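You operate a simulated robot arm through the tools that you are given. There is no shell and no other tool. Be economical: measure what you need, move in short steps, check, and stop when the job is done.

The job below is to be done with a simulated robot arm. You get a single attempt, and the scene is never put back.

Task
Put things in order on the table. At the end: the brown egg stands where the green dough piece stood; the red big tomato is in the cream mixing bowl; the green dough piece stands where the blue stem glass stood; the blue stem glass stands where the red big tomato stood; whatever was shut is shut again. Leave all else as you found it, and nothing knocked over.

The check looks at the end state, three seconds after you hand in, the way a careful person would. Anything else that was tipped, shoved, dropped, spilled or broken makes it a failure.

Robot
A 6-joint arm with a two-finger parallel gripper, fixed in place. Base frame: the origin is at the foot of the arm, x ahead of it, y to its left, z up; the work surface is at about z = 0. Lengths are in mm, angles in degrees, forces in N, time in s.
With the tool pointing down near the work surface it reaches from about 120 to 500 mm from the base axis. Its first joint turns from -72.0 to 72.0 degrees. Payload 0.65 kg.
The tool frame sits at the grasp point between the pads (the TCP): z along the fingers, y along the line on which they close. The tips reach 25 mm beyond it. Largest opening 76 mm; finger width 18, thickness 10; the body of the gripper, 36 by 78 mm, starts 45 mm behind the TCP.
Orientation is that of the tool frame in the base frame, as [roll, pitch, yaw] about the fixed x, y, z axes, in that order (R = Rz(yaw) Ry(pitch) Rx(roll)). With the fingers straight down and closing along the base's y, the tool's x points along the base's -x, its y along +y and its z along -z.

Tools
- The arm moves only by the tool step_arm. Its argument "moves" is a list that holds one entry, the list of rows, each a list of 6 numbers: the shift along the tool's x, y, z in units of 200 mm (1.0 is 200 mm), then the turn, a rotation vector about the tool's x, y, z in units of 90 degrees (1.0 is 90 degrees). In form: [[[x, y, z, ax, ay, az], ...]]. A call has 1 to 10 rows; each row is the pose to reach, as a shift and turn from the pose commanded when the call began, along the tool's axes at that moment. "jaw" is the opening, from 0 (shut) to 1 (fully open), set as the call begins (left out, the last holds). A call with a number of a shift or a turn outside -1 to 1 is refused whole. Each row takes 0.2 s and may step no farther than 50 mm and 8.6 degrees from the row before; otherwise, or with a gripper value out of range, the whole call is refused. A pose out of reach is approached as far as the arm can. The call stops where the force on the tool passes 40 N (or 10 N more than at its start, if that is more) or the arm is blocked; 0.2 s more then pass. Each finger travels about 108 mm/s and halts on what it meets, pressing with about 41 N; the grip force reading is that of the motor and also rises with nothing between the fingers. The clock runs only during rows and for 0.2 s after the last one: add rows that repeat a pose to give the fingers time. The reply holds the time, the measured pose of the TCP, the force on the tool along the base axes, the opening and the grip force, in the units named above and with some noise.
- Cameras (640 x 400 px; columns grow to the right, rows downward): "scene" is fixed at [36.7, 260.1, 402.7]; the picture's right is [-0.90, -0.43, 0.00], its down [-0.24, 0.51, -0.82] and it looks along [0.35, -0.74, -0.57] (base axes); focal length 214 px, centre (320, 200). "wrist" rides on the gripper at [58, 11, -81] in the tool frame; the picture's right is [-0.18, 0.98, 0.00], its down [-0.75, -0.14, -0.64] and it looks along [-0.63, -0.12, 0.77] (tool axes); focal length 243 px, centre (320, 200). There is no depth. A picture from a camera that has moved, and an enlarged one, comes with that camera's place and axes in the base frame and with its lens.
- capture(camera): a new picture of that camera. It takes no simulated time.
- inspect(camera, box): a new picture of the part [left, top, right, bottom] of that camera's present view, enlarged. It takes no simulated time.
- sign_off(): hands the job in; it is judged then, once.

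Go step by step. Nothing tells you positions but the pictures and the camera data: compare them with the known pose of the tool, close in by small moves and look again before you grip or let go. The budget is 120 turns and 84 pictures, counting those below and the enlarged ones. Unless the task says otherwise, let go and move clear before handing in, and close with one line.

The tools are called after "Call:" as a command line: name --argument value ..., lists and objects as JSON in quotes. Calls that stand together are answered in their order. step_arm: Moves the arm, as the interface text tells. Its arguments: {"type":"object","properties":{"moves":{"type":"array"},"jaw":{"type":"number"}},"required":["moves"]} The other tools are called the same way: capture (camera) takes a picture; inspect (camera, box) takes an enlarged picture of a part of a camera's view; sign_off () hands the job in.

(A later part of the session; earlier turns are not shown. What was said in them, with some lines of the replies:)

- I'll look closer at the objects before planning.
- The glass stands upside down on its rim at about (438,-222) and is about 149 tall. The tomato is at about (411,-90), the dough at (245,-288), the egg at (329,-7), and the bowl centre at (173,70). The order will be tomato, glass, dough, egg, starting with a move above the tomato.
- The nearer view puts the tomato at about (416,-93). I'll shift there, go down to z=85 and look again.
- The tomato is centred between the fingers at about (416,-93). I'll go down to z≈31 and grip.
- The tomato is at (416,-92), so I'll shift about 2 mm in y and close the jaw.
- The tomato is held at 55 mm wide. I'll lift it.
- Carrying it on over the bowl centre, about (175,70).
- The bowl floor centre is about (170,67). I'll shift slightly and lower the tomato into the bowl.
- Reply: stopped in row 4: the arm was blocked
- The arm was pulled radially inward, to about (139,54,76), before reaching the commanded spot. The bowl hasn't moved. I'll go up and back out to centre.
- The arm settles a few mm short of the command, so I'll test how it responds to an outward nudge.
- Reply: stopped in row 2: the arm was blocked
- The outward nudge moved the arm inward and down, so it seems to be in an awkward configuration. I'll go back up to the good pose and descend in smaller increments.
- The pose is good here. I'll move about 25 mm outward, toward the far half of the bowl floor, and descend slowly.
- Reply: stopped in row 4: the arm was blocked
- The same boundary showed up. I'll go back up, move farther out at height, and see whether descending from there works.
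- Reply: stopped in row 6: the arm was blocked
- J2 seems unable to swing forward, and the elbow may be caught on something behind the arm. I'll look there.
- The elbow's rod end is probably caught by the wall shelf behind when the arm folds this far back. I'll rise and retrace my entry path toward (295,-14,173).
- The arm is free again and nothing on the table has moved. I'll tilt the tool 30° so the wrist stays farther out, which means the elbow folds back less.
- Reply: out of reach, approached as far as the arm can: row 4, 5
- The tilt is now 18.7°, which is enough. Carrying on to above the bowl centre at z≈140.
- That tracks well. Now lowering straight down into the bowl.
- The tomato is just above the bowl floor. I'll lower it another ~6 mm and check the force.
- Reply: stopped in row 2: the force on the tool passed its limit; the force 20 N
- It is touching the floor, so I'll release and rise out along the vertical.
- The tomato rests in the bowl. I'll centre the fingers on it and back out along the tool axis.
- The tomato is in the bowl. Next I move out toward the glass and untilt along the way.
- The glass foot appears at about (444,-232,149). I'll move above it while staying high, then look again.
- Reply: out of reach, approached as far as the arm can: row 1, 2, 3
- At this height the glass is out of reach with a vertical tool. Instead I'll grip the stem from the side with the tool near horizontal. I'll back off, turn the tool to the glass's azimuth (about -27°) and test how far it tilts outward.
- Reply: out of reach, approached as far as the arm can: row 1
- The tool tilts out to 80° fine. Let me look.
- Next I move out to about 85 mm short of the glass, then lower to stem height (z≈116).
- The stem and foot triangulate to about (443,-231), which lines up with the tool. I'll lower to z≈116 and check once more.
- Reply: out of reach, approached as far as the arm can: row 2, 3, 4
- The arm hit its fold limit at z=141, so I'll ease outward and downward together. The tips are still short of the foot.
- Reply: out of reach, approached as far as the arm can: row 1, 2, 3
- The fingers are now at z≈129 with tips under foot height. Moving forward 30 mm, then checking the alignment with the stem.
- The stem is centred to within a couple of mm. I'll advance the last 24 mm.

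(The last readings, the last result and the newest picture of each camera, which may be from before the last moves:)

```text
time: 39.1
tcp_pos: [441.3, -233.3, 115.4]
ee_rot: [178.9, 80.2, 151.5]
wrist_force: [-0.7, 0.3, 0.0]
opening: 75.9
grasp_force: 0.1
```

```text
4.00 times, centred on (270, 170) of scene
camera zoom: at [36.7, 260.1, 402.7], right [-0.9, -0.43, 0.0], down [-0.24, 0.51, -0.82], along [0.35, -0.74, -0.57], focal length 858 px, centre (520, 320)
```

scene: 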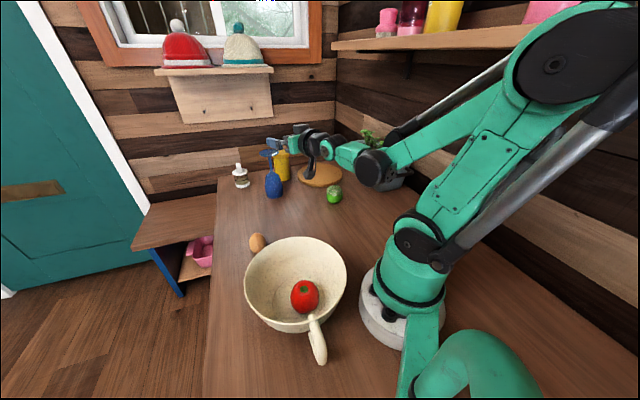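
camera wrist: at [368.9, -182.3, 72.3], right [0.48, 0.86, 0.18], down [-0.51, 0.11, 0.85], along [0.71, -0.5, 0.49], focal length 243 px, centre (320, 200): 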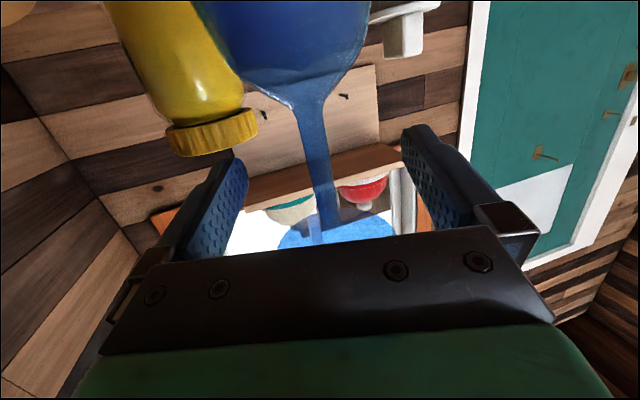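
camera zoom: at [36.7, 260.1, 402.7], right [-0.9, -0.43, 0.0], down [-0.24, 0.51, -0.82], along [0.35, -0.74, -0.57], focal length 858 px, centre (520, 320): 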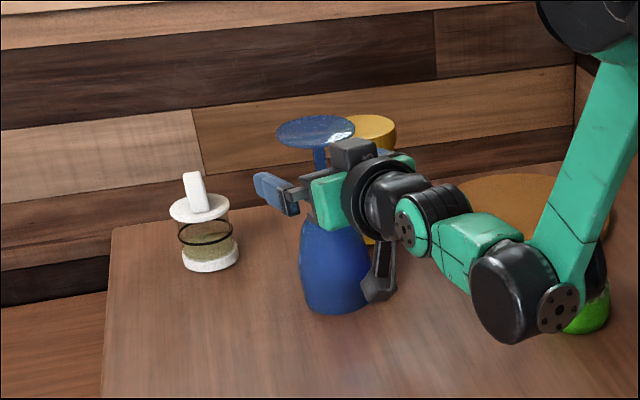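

The stem is between the pads. I'll close partially to check centring.

Call:
step_arm --moves '[[[0, 0, 0, 0, 0, 0], [0, 0, 0, 0, 0, 0], [0, 0, 0, 0, 0, 0]]]' --jaw 0.28

Call:
inspect --camera "wrist" --box '[220, 60, 420, 260]'

```text
time: 39.9
tcp_pos: [441.9, -232.1, 114.9]
ee_rot: [179.0, 80.2, 151.3]
wrist_force: [0.5, 0.7, 0.6]
opening: 20.9
grasp_force: 0.0
```

```text
2.00 times, centred on (320, 160) of wrist
camera zoom: at [368.8, -182.2, 72.4], right [0.48, 0.86, 0.18], down [-0.51, 0.11, 0.85], along [0.71, -0.5, 0.49], focal length 485 px, centre (320, 280)
```

zoom: 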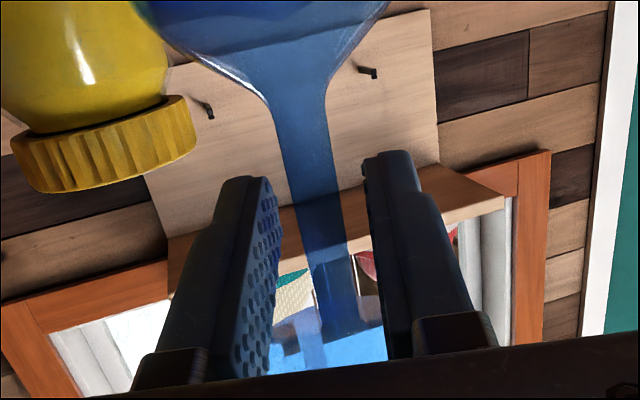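

The stem is well centred. Gripping it.

Call:
step_arm --moves '[[[0, 0, 0, 0, 0, 0], [0, 0, 0, 0, 0, 0], [0, 0, 0, 0, 0, 0]]]' --jaw 0

Call:
inspect --camera "scene" --box '[220, 120, 320, 220]'

```text
time: 40.7
tcp_pos: [442.6, -232.6, 116.4]
ee_rot: [178.9, 80.2, 151.5]
wrist_force: [-0.8, -0.5, -1.0]
opening: 8.7
grasp_force: 30.3
```

```text
4.00 times, centred on (270, 170) of scene
camera zoom: at [36.7, 260.1, 402.7], right [-0.9, -0.43, 0.0], down [-0.24, 0.51, -0.82], along [0.35, -0.74, -0.57], focal length 858 px, centre (520, 320)
```

zoom: 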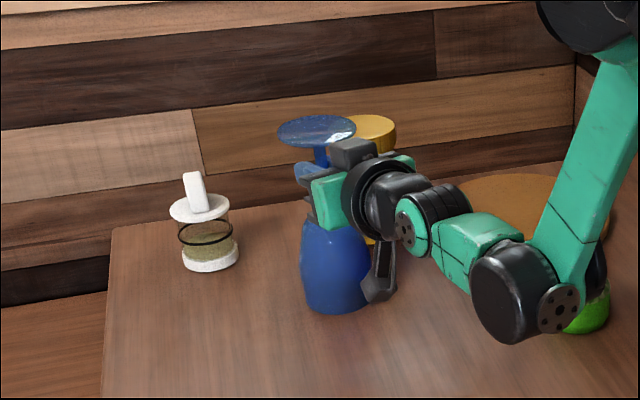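

The grip is good at 8.7 mm. The glass spot is about (442,-232). At the tomato spot (r=426), though, this 80° tilt would hit the wrist limit, so I'll release, re-tilt to about 68° around the stem and grip again.

Call:
step_arm --moves '[[[0, 0, 0, 0, 0, 0], [0, 0, 0, 0, 0, 0], [0, 0, 0, 0, 0, 0], [0, 0, 0, 0, 0, 0]]]' --jaw 0.9

Call:
step_arm --moves '[[[0.01, 0, 0.002, 0, 0.045, 0], [0.02, 0, 0.004, 0, 0.09, 0], [0.03, 0, 0.006, 0, 0.135, 0], [0.03, 0, 0.006, 0, 0.135, 0]]]'

Call:
inspect --camera "scene" --box '[220, 120, 320, 220]'

Call:
capture --camera "wrist"

```text
time: 41.7
tcp_pos: [441.3, -231.2, 115.3]
ee_rot: [178.9, 80.2, 151.3]
wrist_force: [0.0, 0.7, 0.1]
opening: 68.7
grasp_force: 0.2
```

```text
time: 42.7
tcp_pos: [442.1, -233.1, 111.6]
ee_rot: [179.5, 67.9, 152.0]
wrist_force: [-1.0, -0.4, 0.2]
opening: 68.4
grasp_force: 0.0
```

```text
4.00 times, centred on (270, 170) of scene
camera zoom: at [36.7, 260.1, 402.7], right [-0.9, -0.43, 0.0], down [-0.24, 0.51, -0.82], along [0.35, -0.74, -0.57], focal length 858 px, centre (520, 320)
```

zoom: 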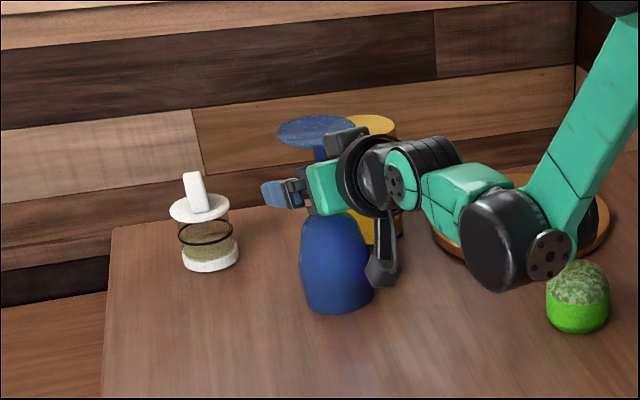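

```text
38 pictures are left
camera wrist: at [362.2, -179.7, 87.1], right [0.52, 0.84, 0.17], down [-0.34, 0.02, 0.94], along [0.78, -0.54, 0.3], focal length 243 px, centre (320, 200)
```

wrist: 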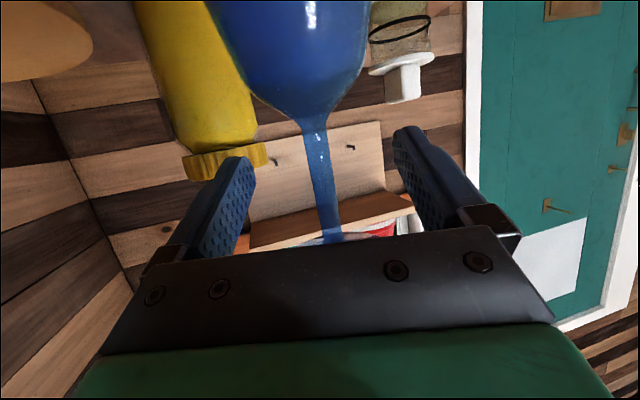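

The glass is undisturbed. Gripping the stem again at z≈111.

Call:
step_arm --moves '[[[0, 0, 0, 0, 0, 0], [0, 0, 0, 0, 0, 0], [0, 0, 0, 0, 0, 0], [0, 0, 0, 0, 0, 0], [0, 0, 0, 0, 0, 0]]]' --jaw 0

Call:
inspect --camera "wrist" --box '[220, 60, 420, 260]'

```text
time: 43.9
tcp_pos: [441.3, -232.0, 111.0]
ee_rot: [179.6, 68.0, 152.0]
wrist_force: [0.1, 0.9, 0.2]
opening: 8.9
grasp_force: 30.6
```

```text
2.00 times, centred on (320, 160) of wrist
camera zoom: at [362.2, -179.7, 87.1], right [0.51, 0.84, 0.17], down [-0.35, 0.02, 0.94], along [0.78, -0.54, 0.3], focal length 485 px, centre (320, 280)
```

zoom: 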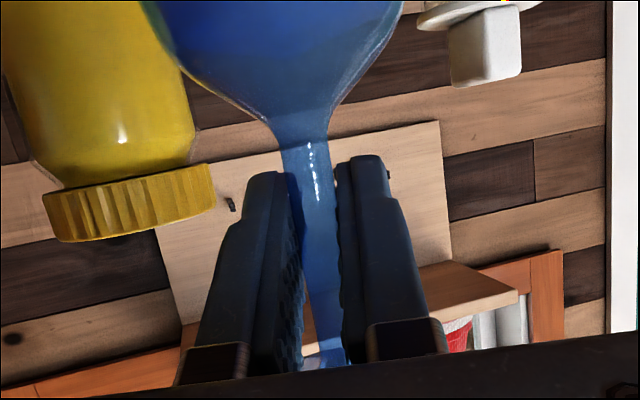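

The grip is firm. I'll lift 35 mm and look.

Call:
step_arm --moves '[[[-0.04, 0, -0.016, 0, 0, 0], [-0.1, 0, -0.04, 0, 0, 0], [-0.162, 0, -0.0656, 0, 0, 0], [-0.162, 0, -0.0656, 0, 0, 0]]]'

Call:
inspect --camera "scene" --box '[220, 120, 320, 220]'

```text
time: 44.9
tcp_pos: [442.0, -232.2, 147.1]
ee_rot: [179.5, 68.0, 152.0]
wrist_force: [-0.2, 0.8, -1.7]
opening: 8.9
grasp_force: 30.3
```

```text
4.00 times, centred on (270, 170) of scene
camera zoom: at [36.7, 260.1, 402.7], right [-0.9, -0.43, 0.0], down [-0.24, 0.51, -0.82], along [0.35, -0.74, -0.57], focal length 858 px, centre (520, 320)
```

zoom: 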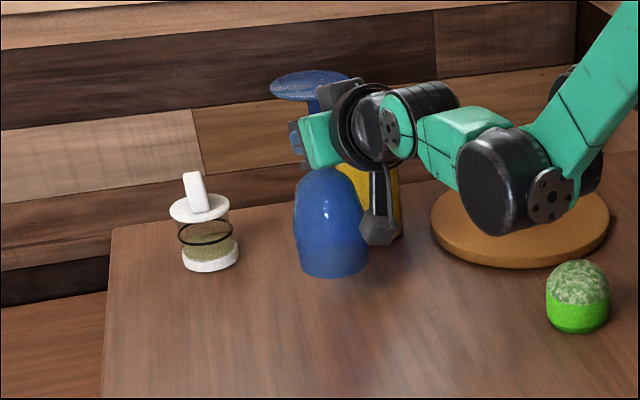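

The glass is lifted upright. Now carrying it to the tomato spot while turning to that azimuth.

Call:
step_arm --moves '[[[0.0325, 0.1126, -0.0804, -0.03, 0, -0.0124], [0.065, 0.2252, -0.161, -0.061, 0, -0.0248], [0.0976, 0.338, -0.241, -0.091, 0, -0.0372], [0.13, 0.45, -0.322, -0.122, 0, -0.05], [0.1626, 0.563, -0.402, -0.152, 0, -0.062], [0.1626, 0.563, -0.402, -0.152, 0, -0.062]]]'

Call:
capture --camera "scene"

```text
time: 46.3
tcp_pos: [416.3, -89.4, 145.7]
ee_rot: [179.7, 68.0, 166.9]
wrist_force: [-0.1, -1.0, -1.1]
opening: 9.0
grasp_force: 30.3
```

```text
35 pictures are left
```

scene: 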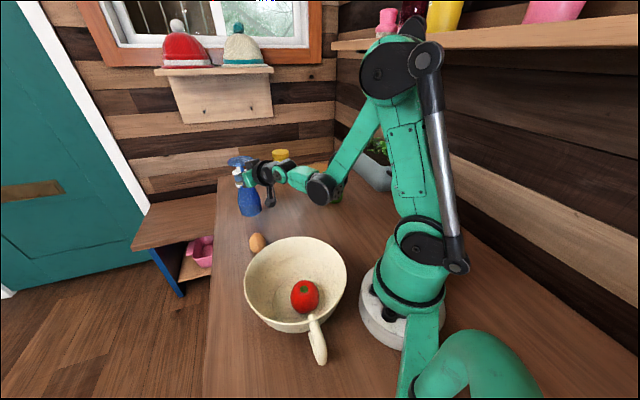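

It's at the spot, needing about -2.5 mm in y. Lowering the glass gently to just above the table.

Call:
step_arm --moves '[[[0.05, -0.012, 0.022, 0, 0, 0], [0.1, -0.012, 0.042, 0, 0, 0], [0.13, -0.012, 0.055, 0, 0, 0], [0.148, -0.012, 0.062, 0, 0, 0], [0.148, -0.012, 0.062, 0, 0, 0]]]'

Call:
inspect --camera "scene" --box '[200, 130, 300, 230]'

```text
time: 47.5
tcp_pos: [416.5, -95.8, 114.5]
ee_rot: [179.7, 68.1, 167.0]
wrist_force: [0.6, -0.4, -1.0]
opening: 8.7
grasp_force: 30.1
```

```text
4.00 times, centred on (250, 180) of scene
camera zoom: at [36.7, 260.1, 402.7], right [-0.9, -0.43, 0.0], down [-0.24, 0.51, -0.82], along [0.35, -0.74, -0.57], focal length 858 px, centre (600, 280)
```

zoom: 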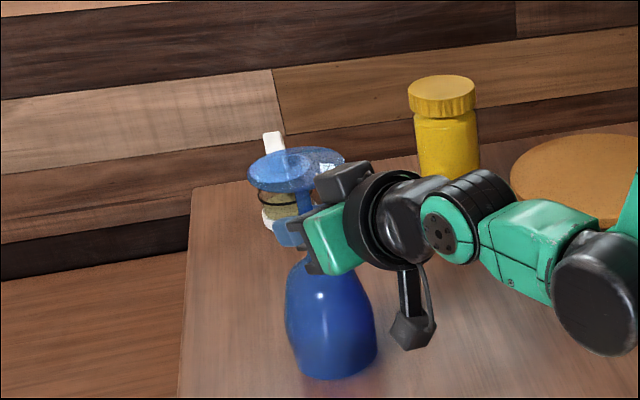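

Call:
step_arm --moves '[[[0.004, 0, 0.002, 0, 0, 0], [0.009, 0, 0.004, 0, 0, 0]]]'

Call:
step_arm --moves '[[[0, 0, 0, 0, 0, 0]]]'

```text
time: 48.1
tcp_pos: [416.7, -94.7, 112.4]
ee_rot: [179.5, 68.1, 166.9]
wrist_force: [-0.4, 0.5, -1.1]
opening: 8.8
grasp_force: 30.8
```

```text
time: 48.5
tcp_pos: [416.2, -95.6, 112.0]
ee_rot: [179.7, 68.1, 166.9]
wrist_force: [-0.6, -0.1, -1.3]
opening: 8.9
grasp_force: 30.1
```

Shifting +2 mm in y, then lowering to contact.

Call:
step_arm --moves '[[[0, 0.0105, 0, 0, 0, 0], [0.004, 0.0105, 0.002, 0, 0, 0], [0.008, 0.0105, 0.0035, 0, 0, 0], [0.012, 0.0105, 0.005, 0, 0, 0]]]'

```text
time: 49.5
tcp_pos: [417.7, -93.1, 110.8]
ee_rot: [179.7, 68.3, 167.0]
wrist_force: [-3.1, 0.0, 22.2]
opening: 8.8
grasp_force: 31.0
```

The glass is on the table. I'll relieve the pressure slightly and release.

Call:
step_arm --moves '[[[-0.005, 0, -0.002, 0, 0, 0], [-0.005, 0, -0.002, 0, 0, 0]]]'

Call:
step_arm --moves '[[[0, 0, 0, 0, 0, 0], [0, 0, 0, 0, 0, 0], [0, 0, 0, 0, 0, 0], [0, 0, 0, 0, 0, 0]]]' --jaw 1

Call:
capture --camera "wrist"

```text
time: 50.1
tcp_pos: [417.5, -93.5, 110.0]
ee_rot: [179.6, 68.0, 167.0]
wrist_force: [2.8, -0.9, 3.4]
opening: 8.7
grasp_force: 31.0
```

```text
time: 51.1
tcp_pos: [417.1, -92.1, 110.8]
ee_rot: [179.5, 68.2, 166.9]
wrist_force: [-1.0, -0.6, 0.8]
opening: 75.9
grasp_force: 0.0
```

```text
33 pictures are left
camera wrist: at [326.4, -62.4, 86.9], right [0.28, 0.94, 0.17], down [-0.34, -0.07, 0.94], along [0.9, -0.32, 0.3], focal length 243 px, centre (320, 200)
```

wrist: 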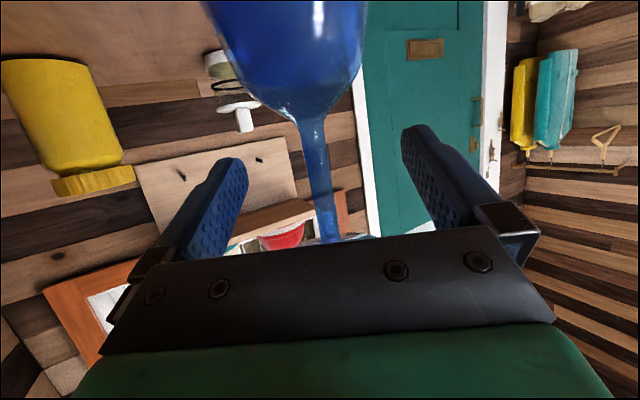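

The glass stands on its own. Retreating backward and upward, with the fingers straddling the foot laterally.

Call:
step_arm --moves '[[[-0.041, 0, -0.0975, 0, 0, 0], [-0.082, 0, -0.195, 0, 0, 0], [-0.123, 0, -0.293, 0, 0, 0], [-0.165, 0, -0.39, 0, 0, 0], [-0.3, 0, -0.45, 0, 0, 0], [-0.44, 0, -0.5, 0, 0, 0], [-0.44, 0, -0.5, 0, 0, 0]]]'

Call:
capture --camera "scene"

```text
time: 52.7
tcp_pos: [358.6, -80.6, 229.8]
ee_rot: [179.7, 68.1, 167.0]
wrist_force: [-0.2, 1.0, -0.1]
opening: 76.1
grasp_force: 0.1
```

```text
32 pictures are left
```

scene: 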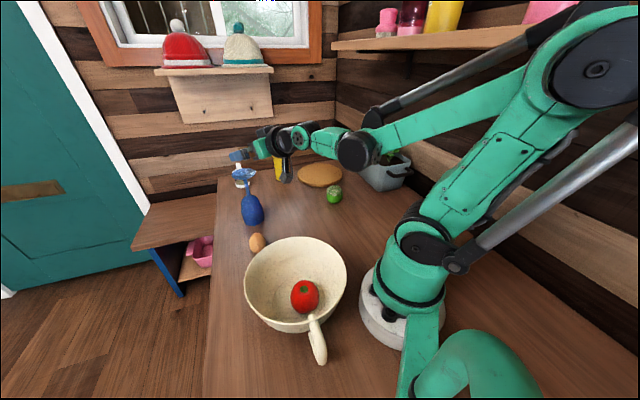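

The glass stands on the tomato's spot. Untilting to vertical for the dough.

Call:
step_arm --moves '[[[0, 0, 0, 0, 0.085, 0], [0, 0, 0, 0, 0.17, 0], [0, 0, 0, 0, 0.255, 0], [0, 0, 0, 0, 0.34, 0], [0, 0, 0, 0, 0.425, 0], [0, 0, 0, 0, 0.51, 0], [0, 0, 0, 0, 0.595, 0], [0, 0, 0, 0, 0.68, 0], [0, 0, 0, 0, 0.757, 0], [0, 0, 0, 0, 0.757, 0]]]'

```text
time: 54.9
tcp_pos: [358.2, -80.4, 228.5]
ee_rot: [179.9, -0.1, 167.3]
wrist_force: [0.4, 0.3, -0.5]
opening: 76.0
grasp_force: 0.1
```

Call:
step_arm --moves '[[[0.0475, -0.1675, 0.0, 0, 0, 0], [0.095, -0.335, 0.1, 0, 0, 0], [0.1425, -0.5025, 0.2, 0, 0, 0], [0.19, -0.67, 0.3, 0, 0, 0]]]'

Call:
step_arm --moves '[[[0.04, -0.15, 0.06, 0, 0, 0.06], [0.08, -0.3, 0.13, 0, 0, 0.12], [0.121, -0.451, 0.19, 0, 0, 0.17], [0.121, -0.451, 0.19, 0, 0, 0.17]]]'

Call:
capture --camera "wrist"

```text
time: 55.9
tcp_pos: [291.7, -202.1, 169.0]
ee_rot: [179.9, 0.0, 167.3]
wrist_force: [0.1, -0.1, 0.4]
opening: 76.0
grasp_force: 0.0
```

```text
time: 56.9
tcp_pos: [248.8, -285.8, 131.0]
ee_rot: [180.0, -0.1, 152.0]
wrist_force: [0.3, -0.2, 0.0]
opening: 75.9
grasp_force: 0.0
```

```text
31 pictures are left
camera wrist: at [203.3, -249.4, 212.1], right [0.63, 0.78, 0.0], down [0.6, -0.48, 0.64], along [0.5, -0.4, -0.77], focal length 243 px, centre (320, 200)
```

wrist: 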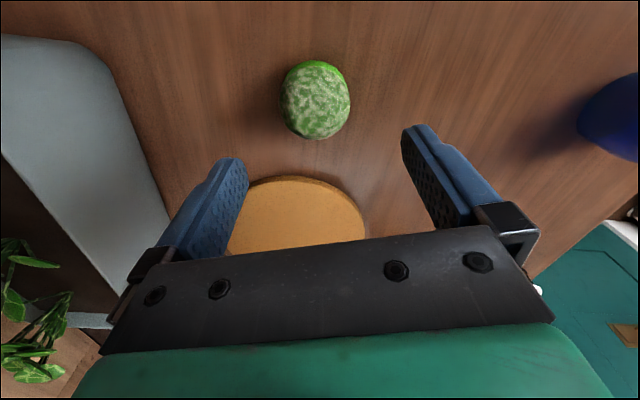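

The dough is at about (247,-288). Descending to z≈80 for one more check.

Call:
step_arm --moves '[[[0.004, -0.0145, 0.13, 0, 0, 0], [0.004, -0.0145, 0.255, 0, 0, 0], [0.004, -0.0145, 0.255, 0, 0, 0]]]'

Call:
capture --camera "wrist"

```text
time: 57.7
tcp_pos: [244.7, -286.7, 79.9]
ee_rot: [179.9, -0.2, 152.1]
wrist_force: [1.1, -1.1, -1.1]
opening: 76.1
grasp_force: 0.0
```

```text
30 pictures are left
camera wrist: at [199.2, -250.1, 161.0], right [0.62, 0.78, 0.0], down [0.6, -0.48, 0.64], along [0.5, -0.4, -0.77], focal length 243 px, centre (320, 200)
```

wrist: 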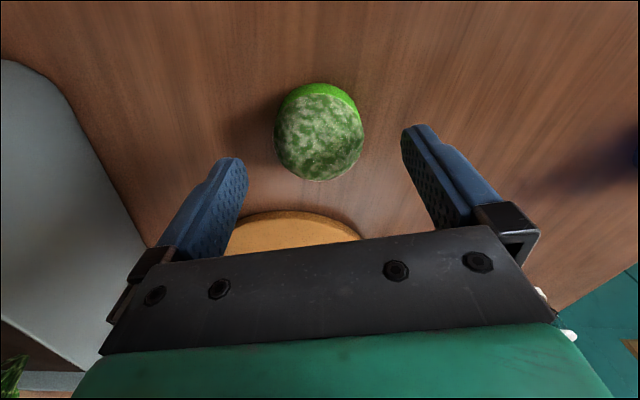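

Call:
step_arm --moves '[[[-0.0135, -0.004, 0.12, 0, 0, 0], [-0.0135, -0.004, 0.24, 0, 0, 0], [-0.0135, -0.004, 0.24, 0, 0, 0]]]'

Call:
capture --camera "wrist"

```text
time: 58.5
tcp_pos: [246.6, -289.3, 33.4]
ee_rot: [179.9, -0.1, 152.1]
wrist_force: [-0.1, -0.2, 0.2]
opening: 76.2
grasp_force: 0.1
```

```text
29 pictures are left
camera wrist: at [201.3, -252.1, 114.8], right [0.62, 0.78, 0.0], down [0.6, -0.48, 0.64], along [0.5, -0.4, -0.77], focal length 243 px, centre (320, 200)
```

wrist: 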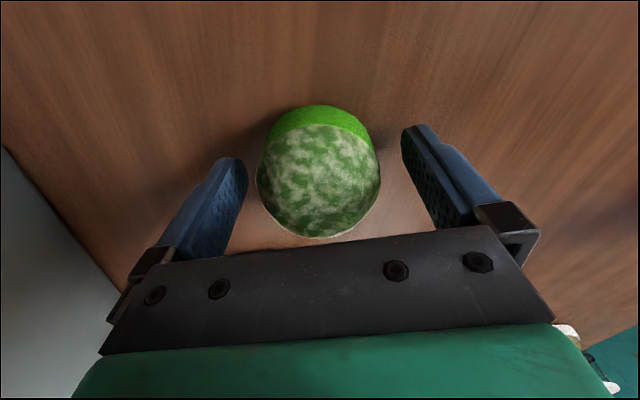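

Well centred. Lowering 3 mm and gripping.

Call:
step_arm --moves '[[[0, 0, 0.015, 0, 0, 0], [0, 0, 0.015, 0, 0, 0]]]'

Call:
step_arm --moves '[[[0, 0, 0, 0, 0, 0], [0, 0, 0, 0, 0, 0], [0, 0, 0, 0, 0, 0]]]' --jaw 0.6

```text
time: 59.1
tcp_pos: [248.1, -288.5, 30.5]
ee_rot: [179.9, -0.1, 152.1]
wrist_force: [0.1, 0.1, 0.4]
opening: 75.9
grasp_force: 0.1
```

```text
time: 59.9
tcp_pos: [247.2, -288.6, 30.8]
ee_rot: [179.9, -0.1, 152.0]
wrist_force: [-0.8, 0.0, -0.9]
opening: 50.6
grasp_force: 40.7
```

Gripped at 50.6 mm, and the dough's spot is (247,-289). Lifting it and carrying it toward the glass's old spot.

Call:
step_arm --moves '[[[0, 0, -0.11, 0, 0, 0], [0, 0, -0.22, 0, 0, 0], [-0.121, 0.118, -0.22, 0, 0, 0], [-0.243, 0.236, -0.22, 0, 0, 0], [-0.364, 0.353, -0.22, 0, 0, 0], [-0.485, 0.471, -0.22, 0, 0, 0], [-0.607, 0.589, -0.22, 0, 0, 0], [-0.7275, 0.7067, -0.22, 0, 0, 0], [-0.7275, 0.7067, -0.22, 0, 0, 0]]]'

Call:
capture --camera "scene"

```text
time: 61.9
tcp_pos: [441.6, -231.7, 72.8]
ee_rot: [179.9, 0.0, 151.9]
wrist_force: [-0.6, 0.7, -2.0]
opening: 50.2
grasp_force: 41.0
```

```text
28 pictures are left
```

scene: 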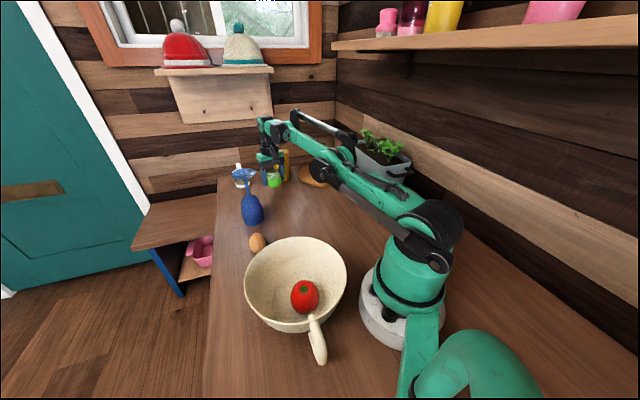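

Reached the spot. Lowering to just above the table, then to contact.

Call:
step_arm --moves '[[[0, 0, 0.08, 0, 0, 0], [0, 0, 0.15, 0, 0, 0], [0, 0, 0.195, 0, 0, 0], [0, 0, 0.205, 0, 0, 0], [0, 0, 0.205, 0, 0, 0]]]'

Call:
step_arm --moves '[[[0, 0, 0.005, 0, 0, 0], [0, 0, 0.01, 0, 0, 0]]]'

```text
time: 63.1
tcp_pos: [438.9, -231.0, 31.1]
ee_rot: [179.9, -0.1, 152.0]
wrist_force: [0.2, 0.6, -0.4]
opening: 50.4
grasp_force: 41.2
out of reach, approached as far as the arm can: row 3, 4, 5
```

```text
time: 63.7
tcp_pos: [439.6, -230.3, 31.4]
ee_rot: [179.9, -0.1, 152.0]
wrist_force: [-0.5, 1.1, 3.2]
opening: 50.4
grasp_force: 40.9
```

Reach ends about 3 mm short, which is acceptable, and the dough is touching the table. Releasing.

Call:
step_arm --moves '[[[0, 0, 0, 0, 0, 0], [0, 0, 0, 0, 0, 0], [0, 0, 0, 0, 0, 0]]]' --jaw 0.95

Call:
capture --camera "wrist"

```text
time: 64.5
tcp_pos: [439.9, -230.1, 30.7]
ee_rot: [179.9, -0.1, 152.1]
wrist_force: [-0.4, 0.5, -0.1]
opening: 72.3
grasp_force: 0.1
```

```text
27 pictures are left
camera wrist: at [394.4, -194.2, 111.6], right [0.62, 0.78, 0.0], down [0.6, -0.48, 0.64], along [0.5, -0.4, -0.77], focal length 243 px, centre (320, 200)
```

wrist: 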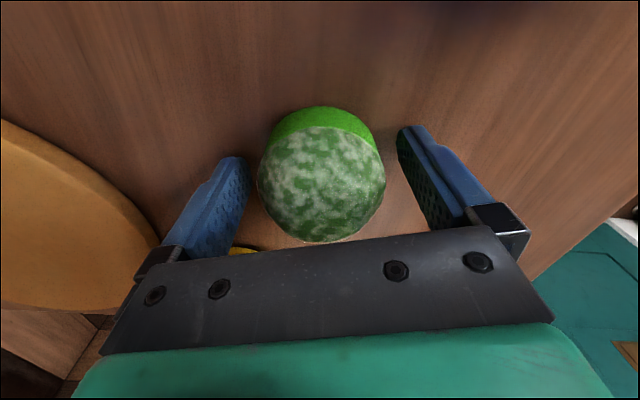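

Call:
step_arm --moves '[[[0.01, 0, -0.1, 0, 0, 0], [0.02, 0, -0.22, 0, 0, 0], [0.06, 0, -0.34, 0, 0, 0], [0.2, 0, -0.5, 0, 0, 0], [0.35, 0, -0.6, 0, 0, 0], [0.5, 0.1, -0.65, 0, 0, 0], [0.5, 0.1, -0.65, 0, 0, 0]]]' --jaw 1

Call:
inspect --camera "scene" --box '[200, 130, 360, 260]'

```text
time: 66.1
tcp_pos: [358.7, -167.6, 158.3]
ee_rot: [-180.0, -0.1, 152.0]
wrist_force: [-0.6, 1.0, -0.1]
opening: 76.0
grasp_force: 0.0
```

```text
3.08 times, centred on (280, 195) of scene
camera zoom: at [36.7, 260.1, 402.7], right [-0.9, -0.43, 0.0], down [-0.24, 0.51, -0.82], along [0.35, -0.74, -0.57], focal length 660 px, centre (443, 215)
```

zoom: 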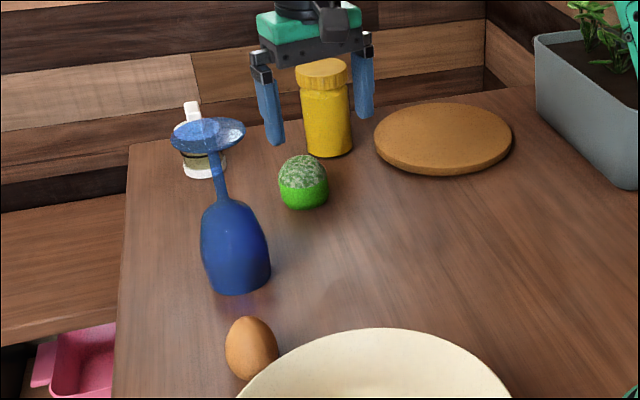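

The dough and glass sit on the spots I measured. Now the egg, moving around the glass at a safe height and squaring the tool.

Call:
step_arm --moves '[[[0.18, 0.018, -0.1, 0, 0, 0], [0.359, 0.036, -0.135, 0, 0, 0], [0.411, 0.227, -0.135, 0, 0, 0], [0.463, 0.418, -0.135, 0, 0, 0], [0.514, 0.608, -0.135, 0, 0, 0], [0.514, 0.608, -0.135, 0, 0, -0.08], [0.514, 0.608, -0.135, 0, 0, -0.16], [0.514, 0.608, -0.135, 0, 0, -0.24], [0.514, 0.608, -0.135, 0, 0, -0.311], [0.514, 0.608, -0.135, 0, 0, -0.311]]]'

Call:
step_arm --moves '[[[0, 0, 0.15, 0, 0, 0], [0, 0, 0.3, 0, 0, 0], [0, 0, 0.3, 0, 0, 0]]]'

Call:
capture --camera "wrist"

```text
time: 68.3
tcp_pos: [327.6, -11.1, 187.3]
ee_rot: [179.9, 0.0, -180.0]
wrist_force: [0.4, -0.7, 0.6]
opening: 76.0
grasp_force: 0.0
```

```text
time: 69.1
tcp_pos: [325.3, -12.0, 128.2]
ee_rot: [179.9, 0.1, -180.0]
wrist_force: [-0.4, -0.7, -0.5]
opening: 76.0
grasp_force: 0.0
```

```text
25 pictures are left
camera wrist: at [268.4, -2.2, 209.1], right [0.18, 0.98, 0.0], down [0.75, -0.14, 0.64], along [0.63, -0.12, -0.77], focal length 243 px, centre (320, 200)
```

wrist: 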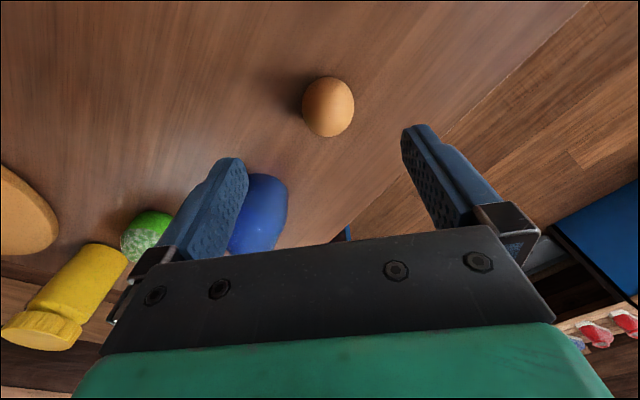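

The egg is at about (331,-8). Adjusting and descending.

Call:
step_arm --moves '[[[-0.025, 0.018, 0.1, 0, 0, 0], [-0.025, 0.018, 0.2, 0, 0, 0], [-0.025, 0.018, 0.2, 0, 0, 0]]]'

Call:
capture --camera "wrist"

Call:
inspect --camera "scene" --box '[200, 180, 300, 280]'

```text
time: 69.9
tcp_pos: [330.9, -6.8, 88.2]
ee_rot: [179.9, 0.0, 180.0]
wrist_force: [-0.4, 0.7, 0.5]
opening: 75.8
grasp_force: 0.1
```

```text
24 pictures are left
camera wrist: at [273.2, 2.9, 169.3], right [0.18, 0.98, 0.0], down [0.75, -0.14, 0.64], along [0.63, -0.12, -0.77], focal length 243 px, centre (320, 200)
```

wrist: 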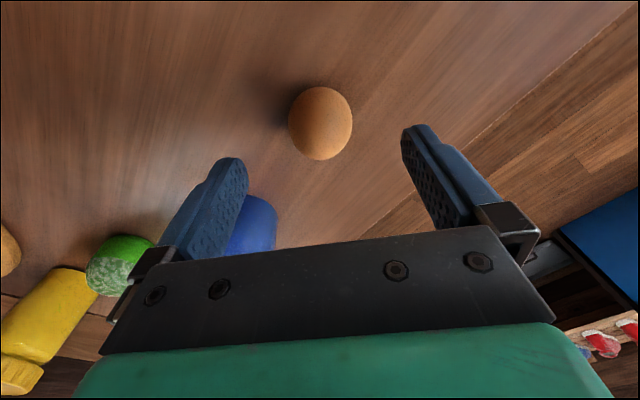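

```text
4.00 times, centred on (250, 230) of scene
camera zoom: at [36.7, 260.1, 402.7], right [-0.9, -0.43, 0.0], down [-0.24, 0.51, -0.82], along [0.35, -0.74, -0.57], focal length 858 px, centre (600, 80)
```

zoom: 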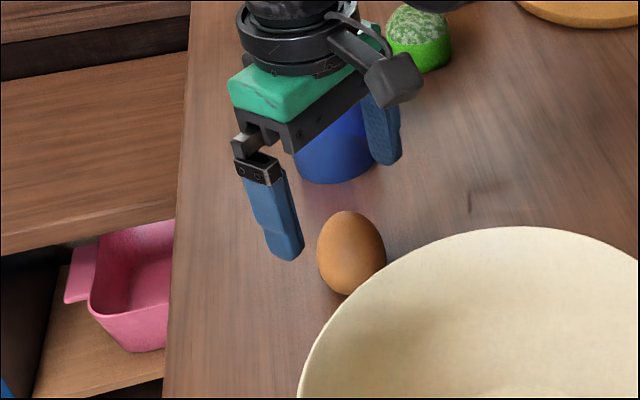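

The egg is centred. Going down to z≈29.

Call:
step_arm --moves '[[[-0.002, -0.0075, 0.15, 0, 0, 0], [-0.002, -0.0075, 0.295, 0, 0, 0], [-0.002, -0.0075, 0.295, 0, 0, 0]]]'

Call:
capture --camera "wrist"

```text
time: 70.7
tcp_pos: [331.5, -6.3, 30.3]
ee_rot: [179.8, 0.0, -180.0]
wrist_force: [0.1, -0.4, 0.7]
opening: 75.7
grasp_force: 0.0
```

```text
22 pictures are left
camera wrist: at [274.1, 3.6, 110.8], right [0.18, 0.98, 0.0], down [0.75, -0.14, 0.64], along [0.63, -0.12, -0.77], focal length 243 px, centre (320, 200)
```

wrist: 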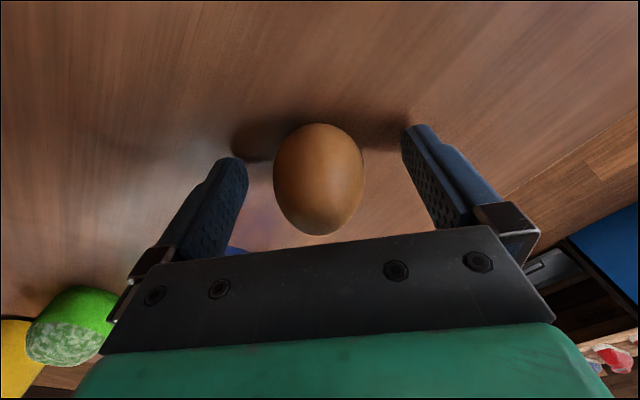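

Centred. Gripping.

Call:
step_arm --moves '[[[0, 0, 0, 0, 0, 0], [0, 0, 0, 0, 0, 0], [0, 0, 0, 0, 0, 0]]]' --jaw 0.48

Call:
capture --camera "wrist"

```text
time: 71.5
tcp_pos: [332.2, -5.8, 30.2]
ee_rot: [179.9, 0.1, -180.0]
wrist_force: [-0.3, -0.2, 0.1]
opening: 37.6
grasp_force: 0.7
```

```text
21 pictures are left
camera wrist: at [274.1, 3.6, 111.1], right [0.18, 0.98, 0.0], down [0.75, -0.14, 0.64], along [0.63, -0.12, -0.77], focal length 243 px, centre (320, 200)
```

wrist: 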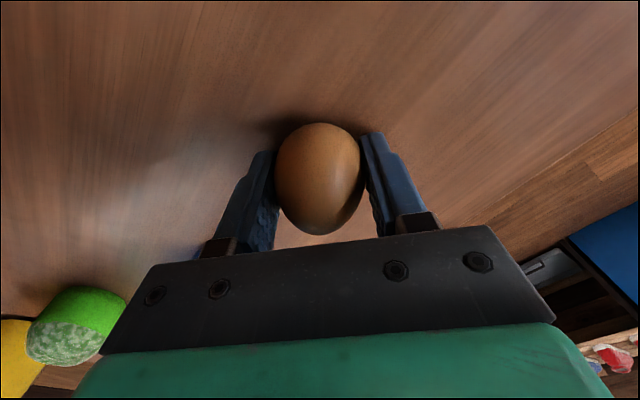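

Call:
step_arm --moves '[[[0, 0, 0, 0, 0, 0], [0, 0, 0, 0, 0, 0], [0, 0, 0, 0, 0, 0]]]' --jaw 0.4

Call:
step_arm --moves '[[[0, 0, -0.05, 0, 0, 0], [0, 0, -0.15, 0, 0, 0], [0, 0, -0.3, 0, 0, 0], [0, 0, -0.3, 0, 0, 0]]]'

Call:
capture --camera "wrist"

```text
time: 72.3
tcp_pos: [332.4, -6.0, 29.8]
ee_rot: [179.9, 0.0, -180.0]
wrist_force: [0.0, -0.1, 0.5]
opening: 36.3
grasp_force: 40.8
```

```text
time: 73.3
tcp_pos: [334.2, -9.1, 89.9]
ee_rot: [179.9, -0.1, 179.9]
wrist_force: [0.0, 0.5, -0.2]
opening: 36.3
grasp_force: 40.3
```

```text
20 pictures are left
camera wrist: at [275.2, 1.0, 171.4], right [0.19, 0.98, 0.0], down [0.75, -0.14, 0.64], along [0.63, -0.12, -0.77], focal length 243 px, centre (320, 200)
```

wrist: 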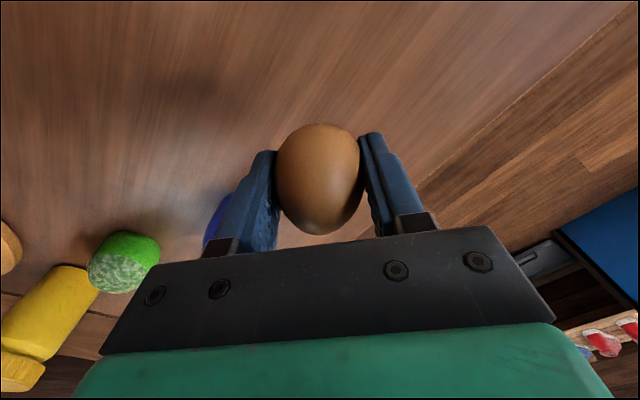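

The egg is held. Carrying it toward the dough's old spot.

Call:
step_arm --moves '[[[0.054, -0.176, -0.05, 0, 0, 0], [0.108, -0.352, -0.05, 0, 0, 0], [0.161, -0.529, -0.05, 0, 0, 0], [0.215, -0.705, -0.05, 0, 0, 0]]]'

Call:
step_arm --moves '[[[0.054, -0.174, 0, 0, 0, 0], [0.108, -0.349, 0, 0, 0, 0], [0.161, -0.523, 0, 0, 0, 0], [0.212, -0.695, 0, 0, 0, 0], [0.212, -0.695, 0, 0, 0, 0]]]'

Call:
capture --camera "scene"

```text
time: 74.3
tcp_pos: [289.9, -148.5, 99.0]
ee_rot: [179.8, 0.1, 179.9]
wrist_force: [0.0, 0.6, -0.6]
opening: 36.1
grasp_force: 41.4
```

```text
time: 75.5
tcp_pos: [246.6, -289.5, 97.9]
ee_rot: [179.9, 0.0, -180.0]
wrist_force: [1.0, -0.4, 0.8]
opening: 36.1
grasp_force: 41.3
```

```text
19 pictures are left
```

scene: 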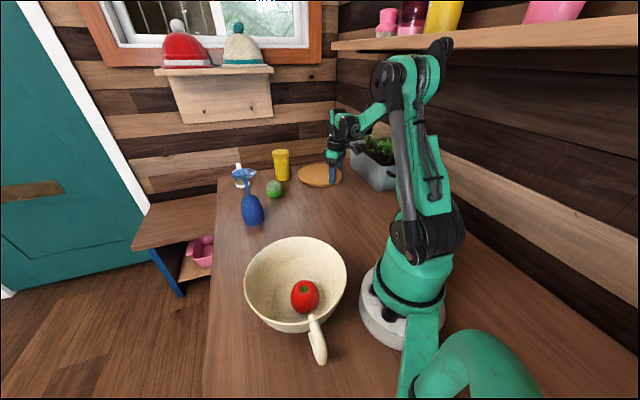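

Over the dough spot now. Lowering.

Call:
step_arm --moves '[[[0, 0, 0.15, 0, 0, 0], [0, 0, 0.27, 0, 0, 0], [0, 0, 0.325, 0, 0, 0], [0, 0, 0.325, 0, 0, 0]]]'

Call:
step_arm --moves '[[[0, 0, 0.005, 0, 0, 0], [0, 0, 0.01, 0, 0, 0]]]'

```text
time: 76.5
tcp_pos: [247.3, -288.8, 33.5]
ee_rot: [179.9, 0.1, 179.9]
wrist_force: [0.6, 0.4, -0.3]
opening: 36.2
grasp_force: 41.3
```

```text
time: 77.1
tcp_pos: [246.4, -287.1, 30.4]
ee_rot: [179.9, -0.1, -179.9]
wrist_force: [0.6, -0.1, -0.1]
opening: 36.3
grasp_force: 40.6
```

Call:
step_arm --moves '[[[0, 0, 0.004, 0, 0, 0], [0, 0, 0.008, 0, 0, 0]]]'

Call:
capture --camera "wrist"

```text
time: 77.7
tcp_pos: [246.5, -288.3, 29.5]
ee_rot: [179.8, 0.0, -180.0]
wrist_force: [2.3, 0.9, 4.7]
opening: 36.1
grasp_force: 41.4
```

```text
18 pictures are left
camera wrist: at [189.2, -278.6, 110.9], right [0.18, 0.98, 0.0], down [0.75, -0.14, 0.64], along [0.63, -0.12, -0.77], focal length 243 px, centre (320, 200)
```

wrist: 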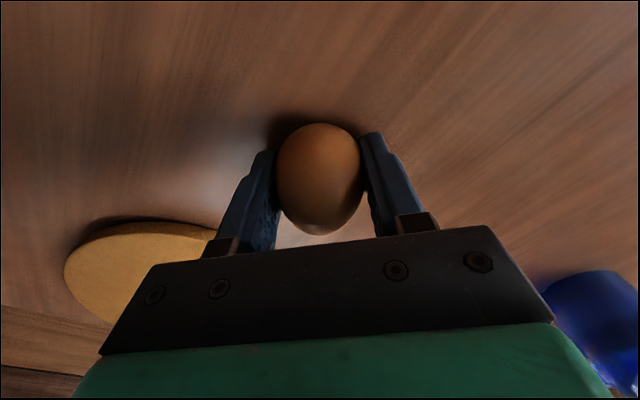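

The egg is in light contact with the table. Opening slightly first and watching the egg.

Call:
step_arm --moves '[[[0, 0, 0, 0, 0, 0], [0, 0, 0, 0, 0, 0], [0, 0, 0, 0, 0, 0], [0, 0, 0, 0, 0, 0]]]' --jaw 0.55

Call:
capture --camera "wrist"

```text
time: 78.7
tcp_pos: [246.8, -288.6, 30.1]
ee_rot: [179.9, 0.1, 180.0]
wrist_force: [0.1, -0.1, -0.5]
opening: 41.5
grasp_force: 0.0
```

```text
17 pictures are left
camera wrist: at [189.0, -278.7, 110.9], right [0.18, 0.98, 0.0], down [0.75, -0.14, 0.64], along [0.63, -0.12, -0.77], focal length 243 px, centre (320, 200)
```

wrist: 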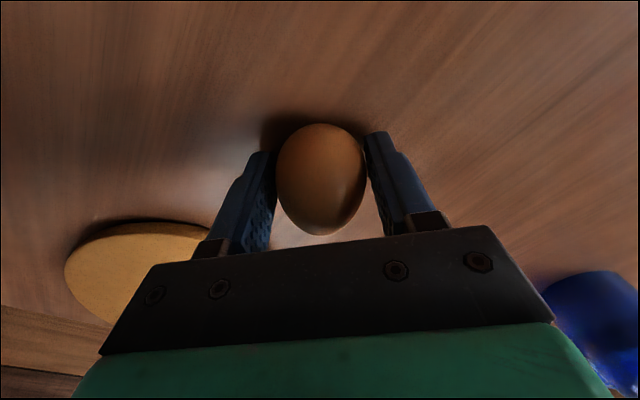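

The egg stands. Opening fully, then rising straight up.

Call:
step_arm --moves '[[[0, 0, 0, 0, 0, 0], [0, 0, 0, 0, 0, 0], [0, 0, 0, 0, 0, 0], [0, 0, 0, 0, 0, 0]]]' --jaw 1

Call:
step_arm --moves '[[[0, 0, -0.1, 0, 0, 0], [0, 0, -0.25, 0, 0, 0], [0, 0, -0.45, 0, 0, 0], [0, 0, -0.65, 0, 0, 0], [-0.1, 0.2, -0.75, 0, 0, 0], [-0.2, 0.4, -0.85, 0, 0, 0], [-0.2, 0.6, -0.9, 0, 0, 0], [-0.2, 0.6, -0.9, 0, 0, 0]]]'

Call:
capture --camera "scene"

Call:
inspect --camera "scene" --box '[220, 130, 380, 230]'

```text
time: 79.7
tcp_pos: [245.5, -289.0, 31.1]
ee_rot: [179.9, 0.0, -179.9]
wrist_force: [0.3, 0.4, 0.0]
opening: 75.8
grasp_force: 0.0
```

```text
time: 81.5
tcp_pos: [288.7, -167.0, 207.6]
ee_rot: [179.9, 0.0, 179.9]
wrist_force: [-0.3, 0.1, -0.7]
opening: 75.9
grasp_force: 0.1
```

```text
16 pictures are left
```

scene: 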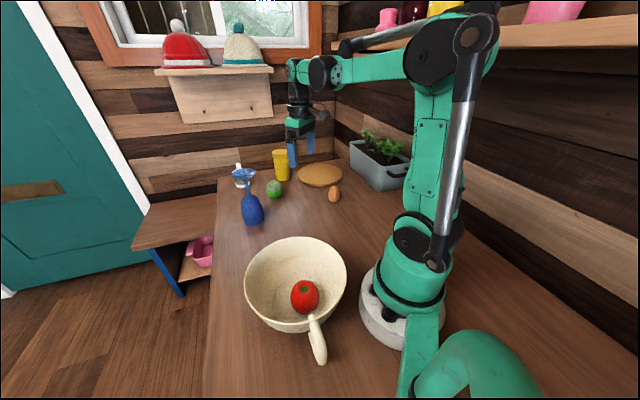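

```text
4.00 times, centred on (300, 180) of scene
camera zoom: at [36.7, 260.1, 402.7], right [-0.9, -0.43, 0.0], down [-0.24, 0.51, -0.82], along [0.35, -0.74, -0.57], focal length 858 px, centre (400, 280)
```

zoom: 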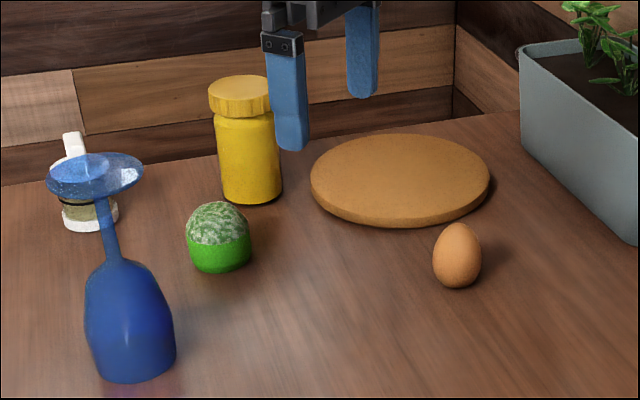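

All four objects are in place and upright, the bowl is where it was, and the arm is clear. Nothing was opened.

Call:
sign_off

```text
The job is handed in.
```

The job is handed in: the tomato is in the bowl, and the glass, dough and egg stand on their target spots (the dough about 3 mm short, at the limit of the arm's reach), with nothing knocked over.
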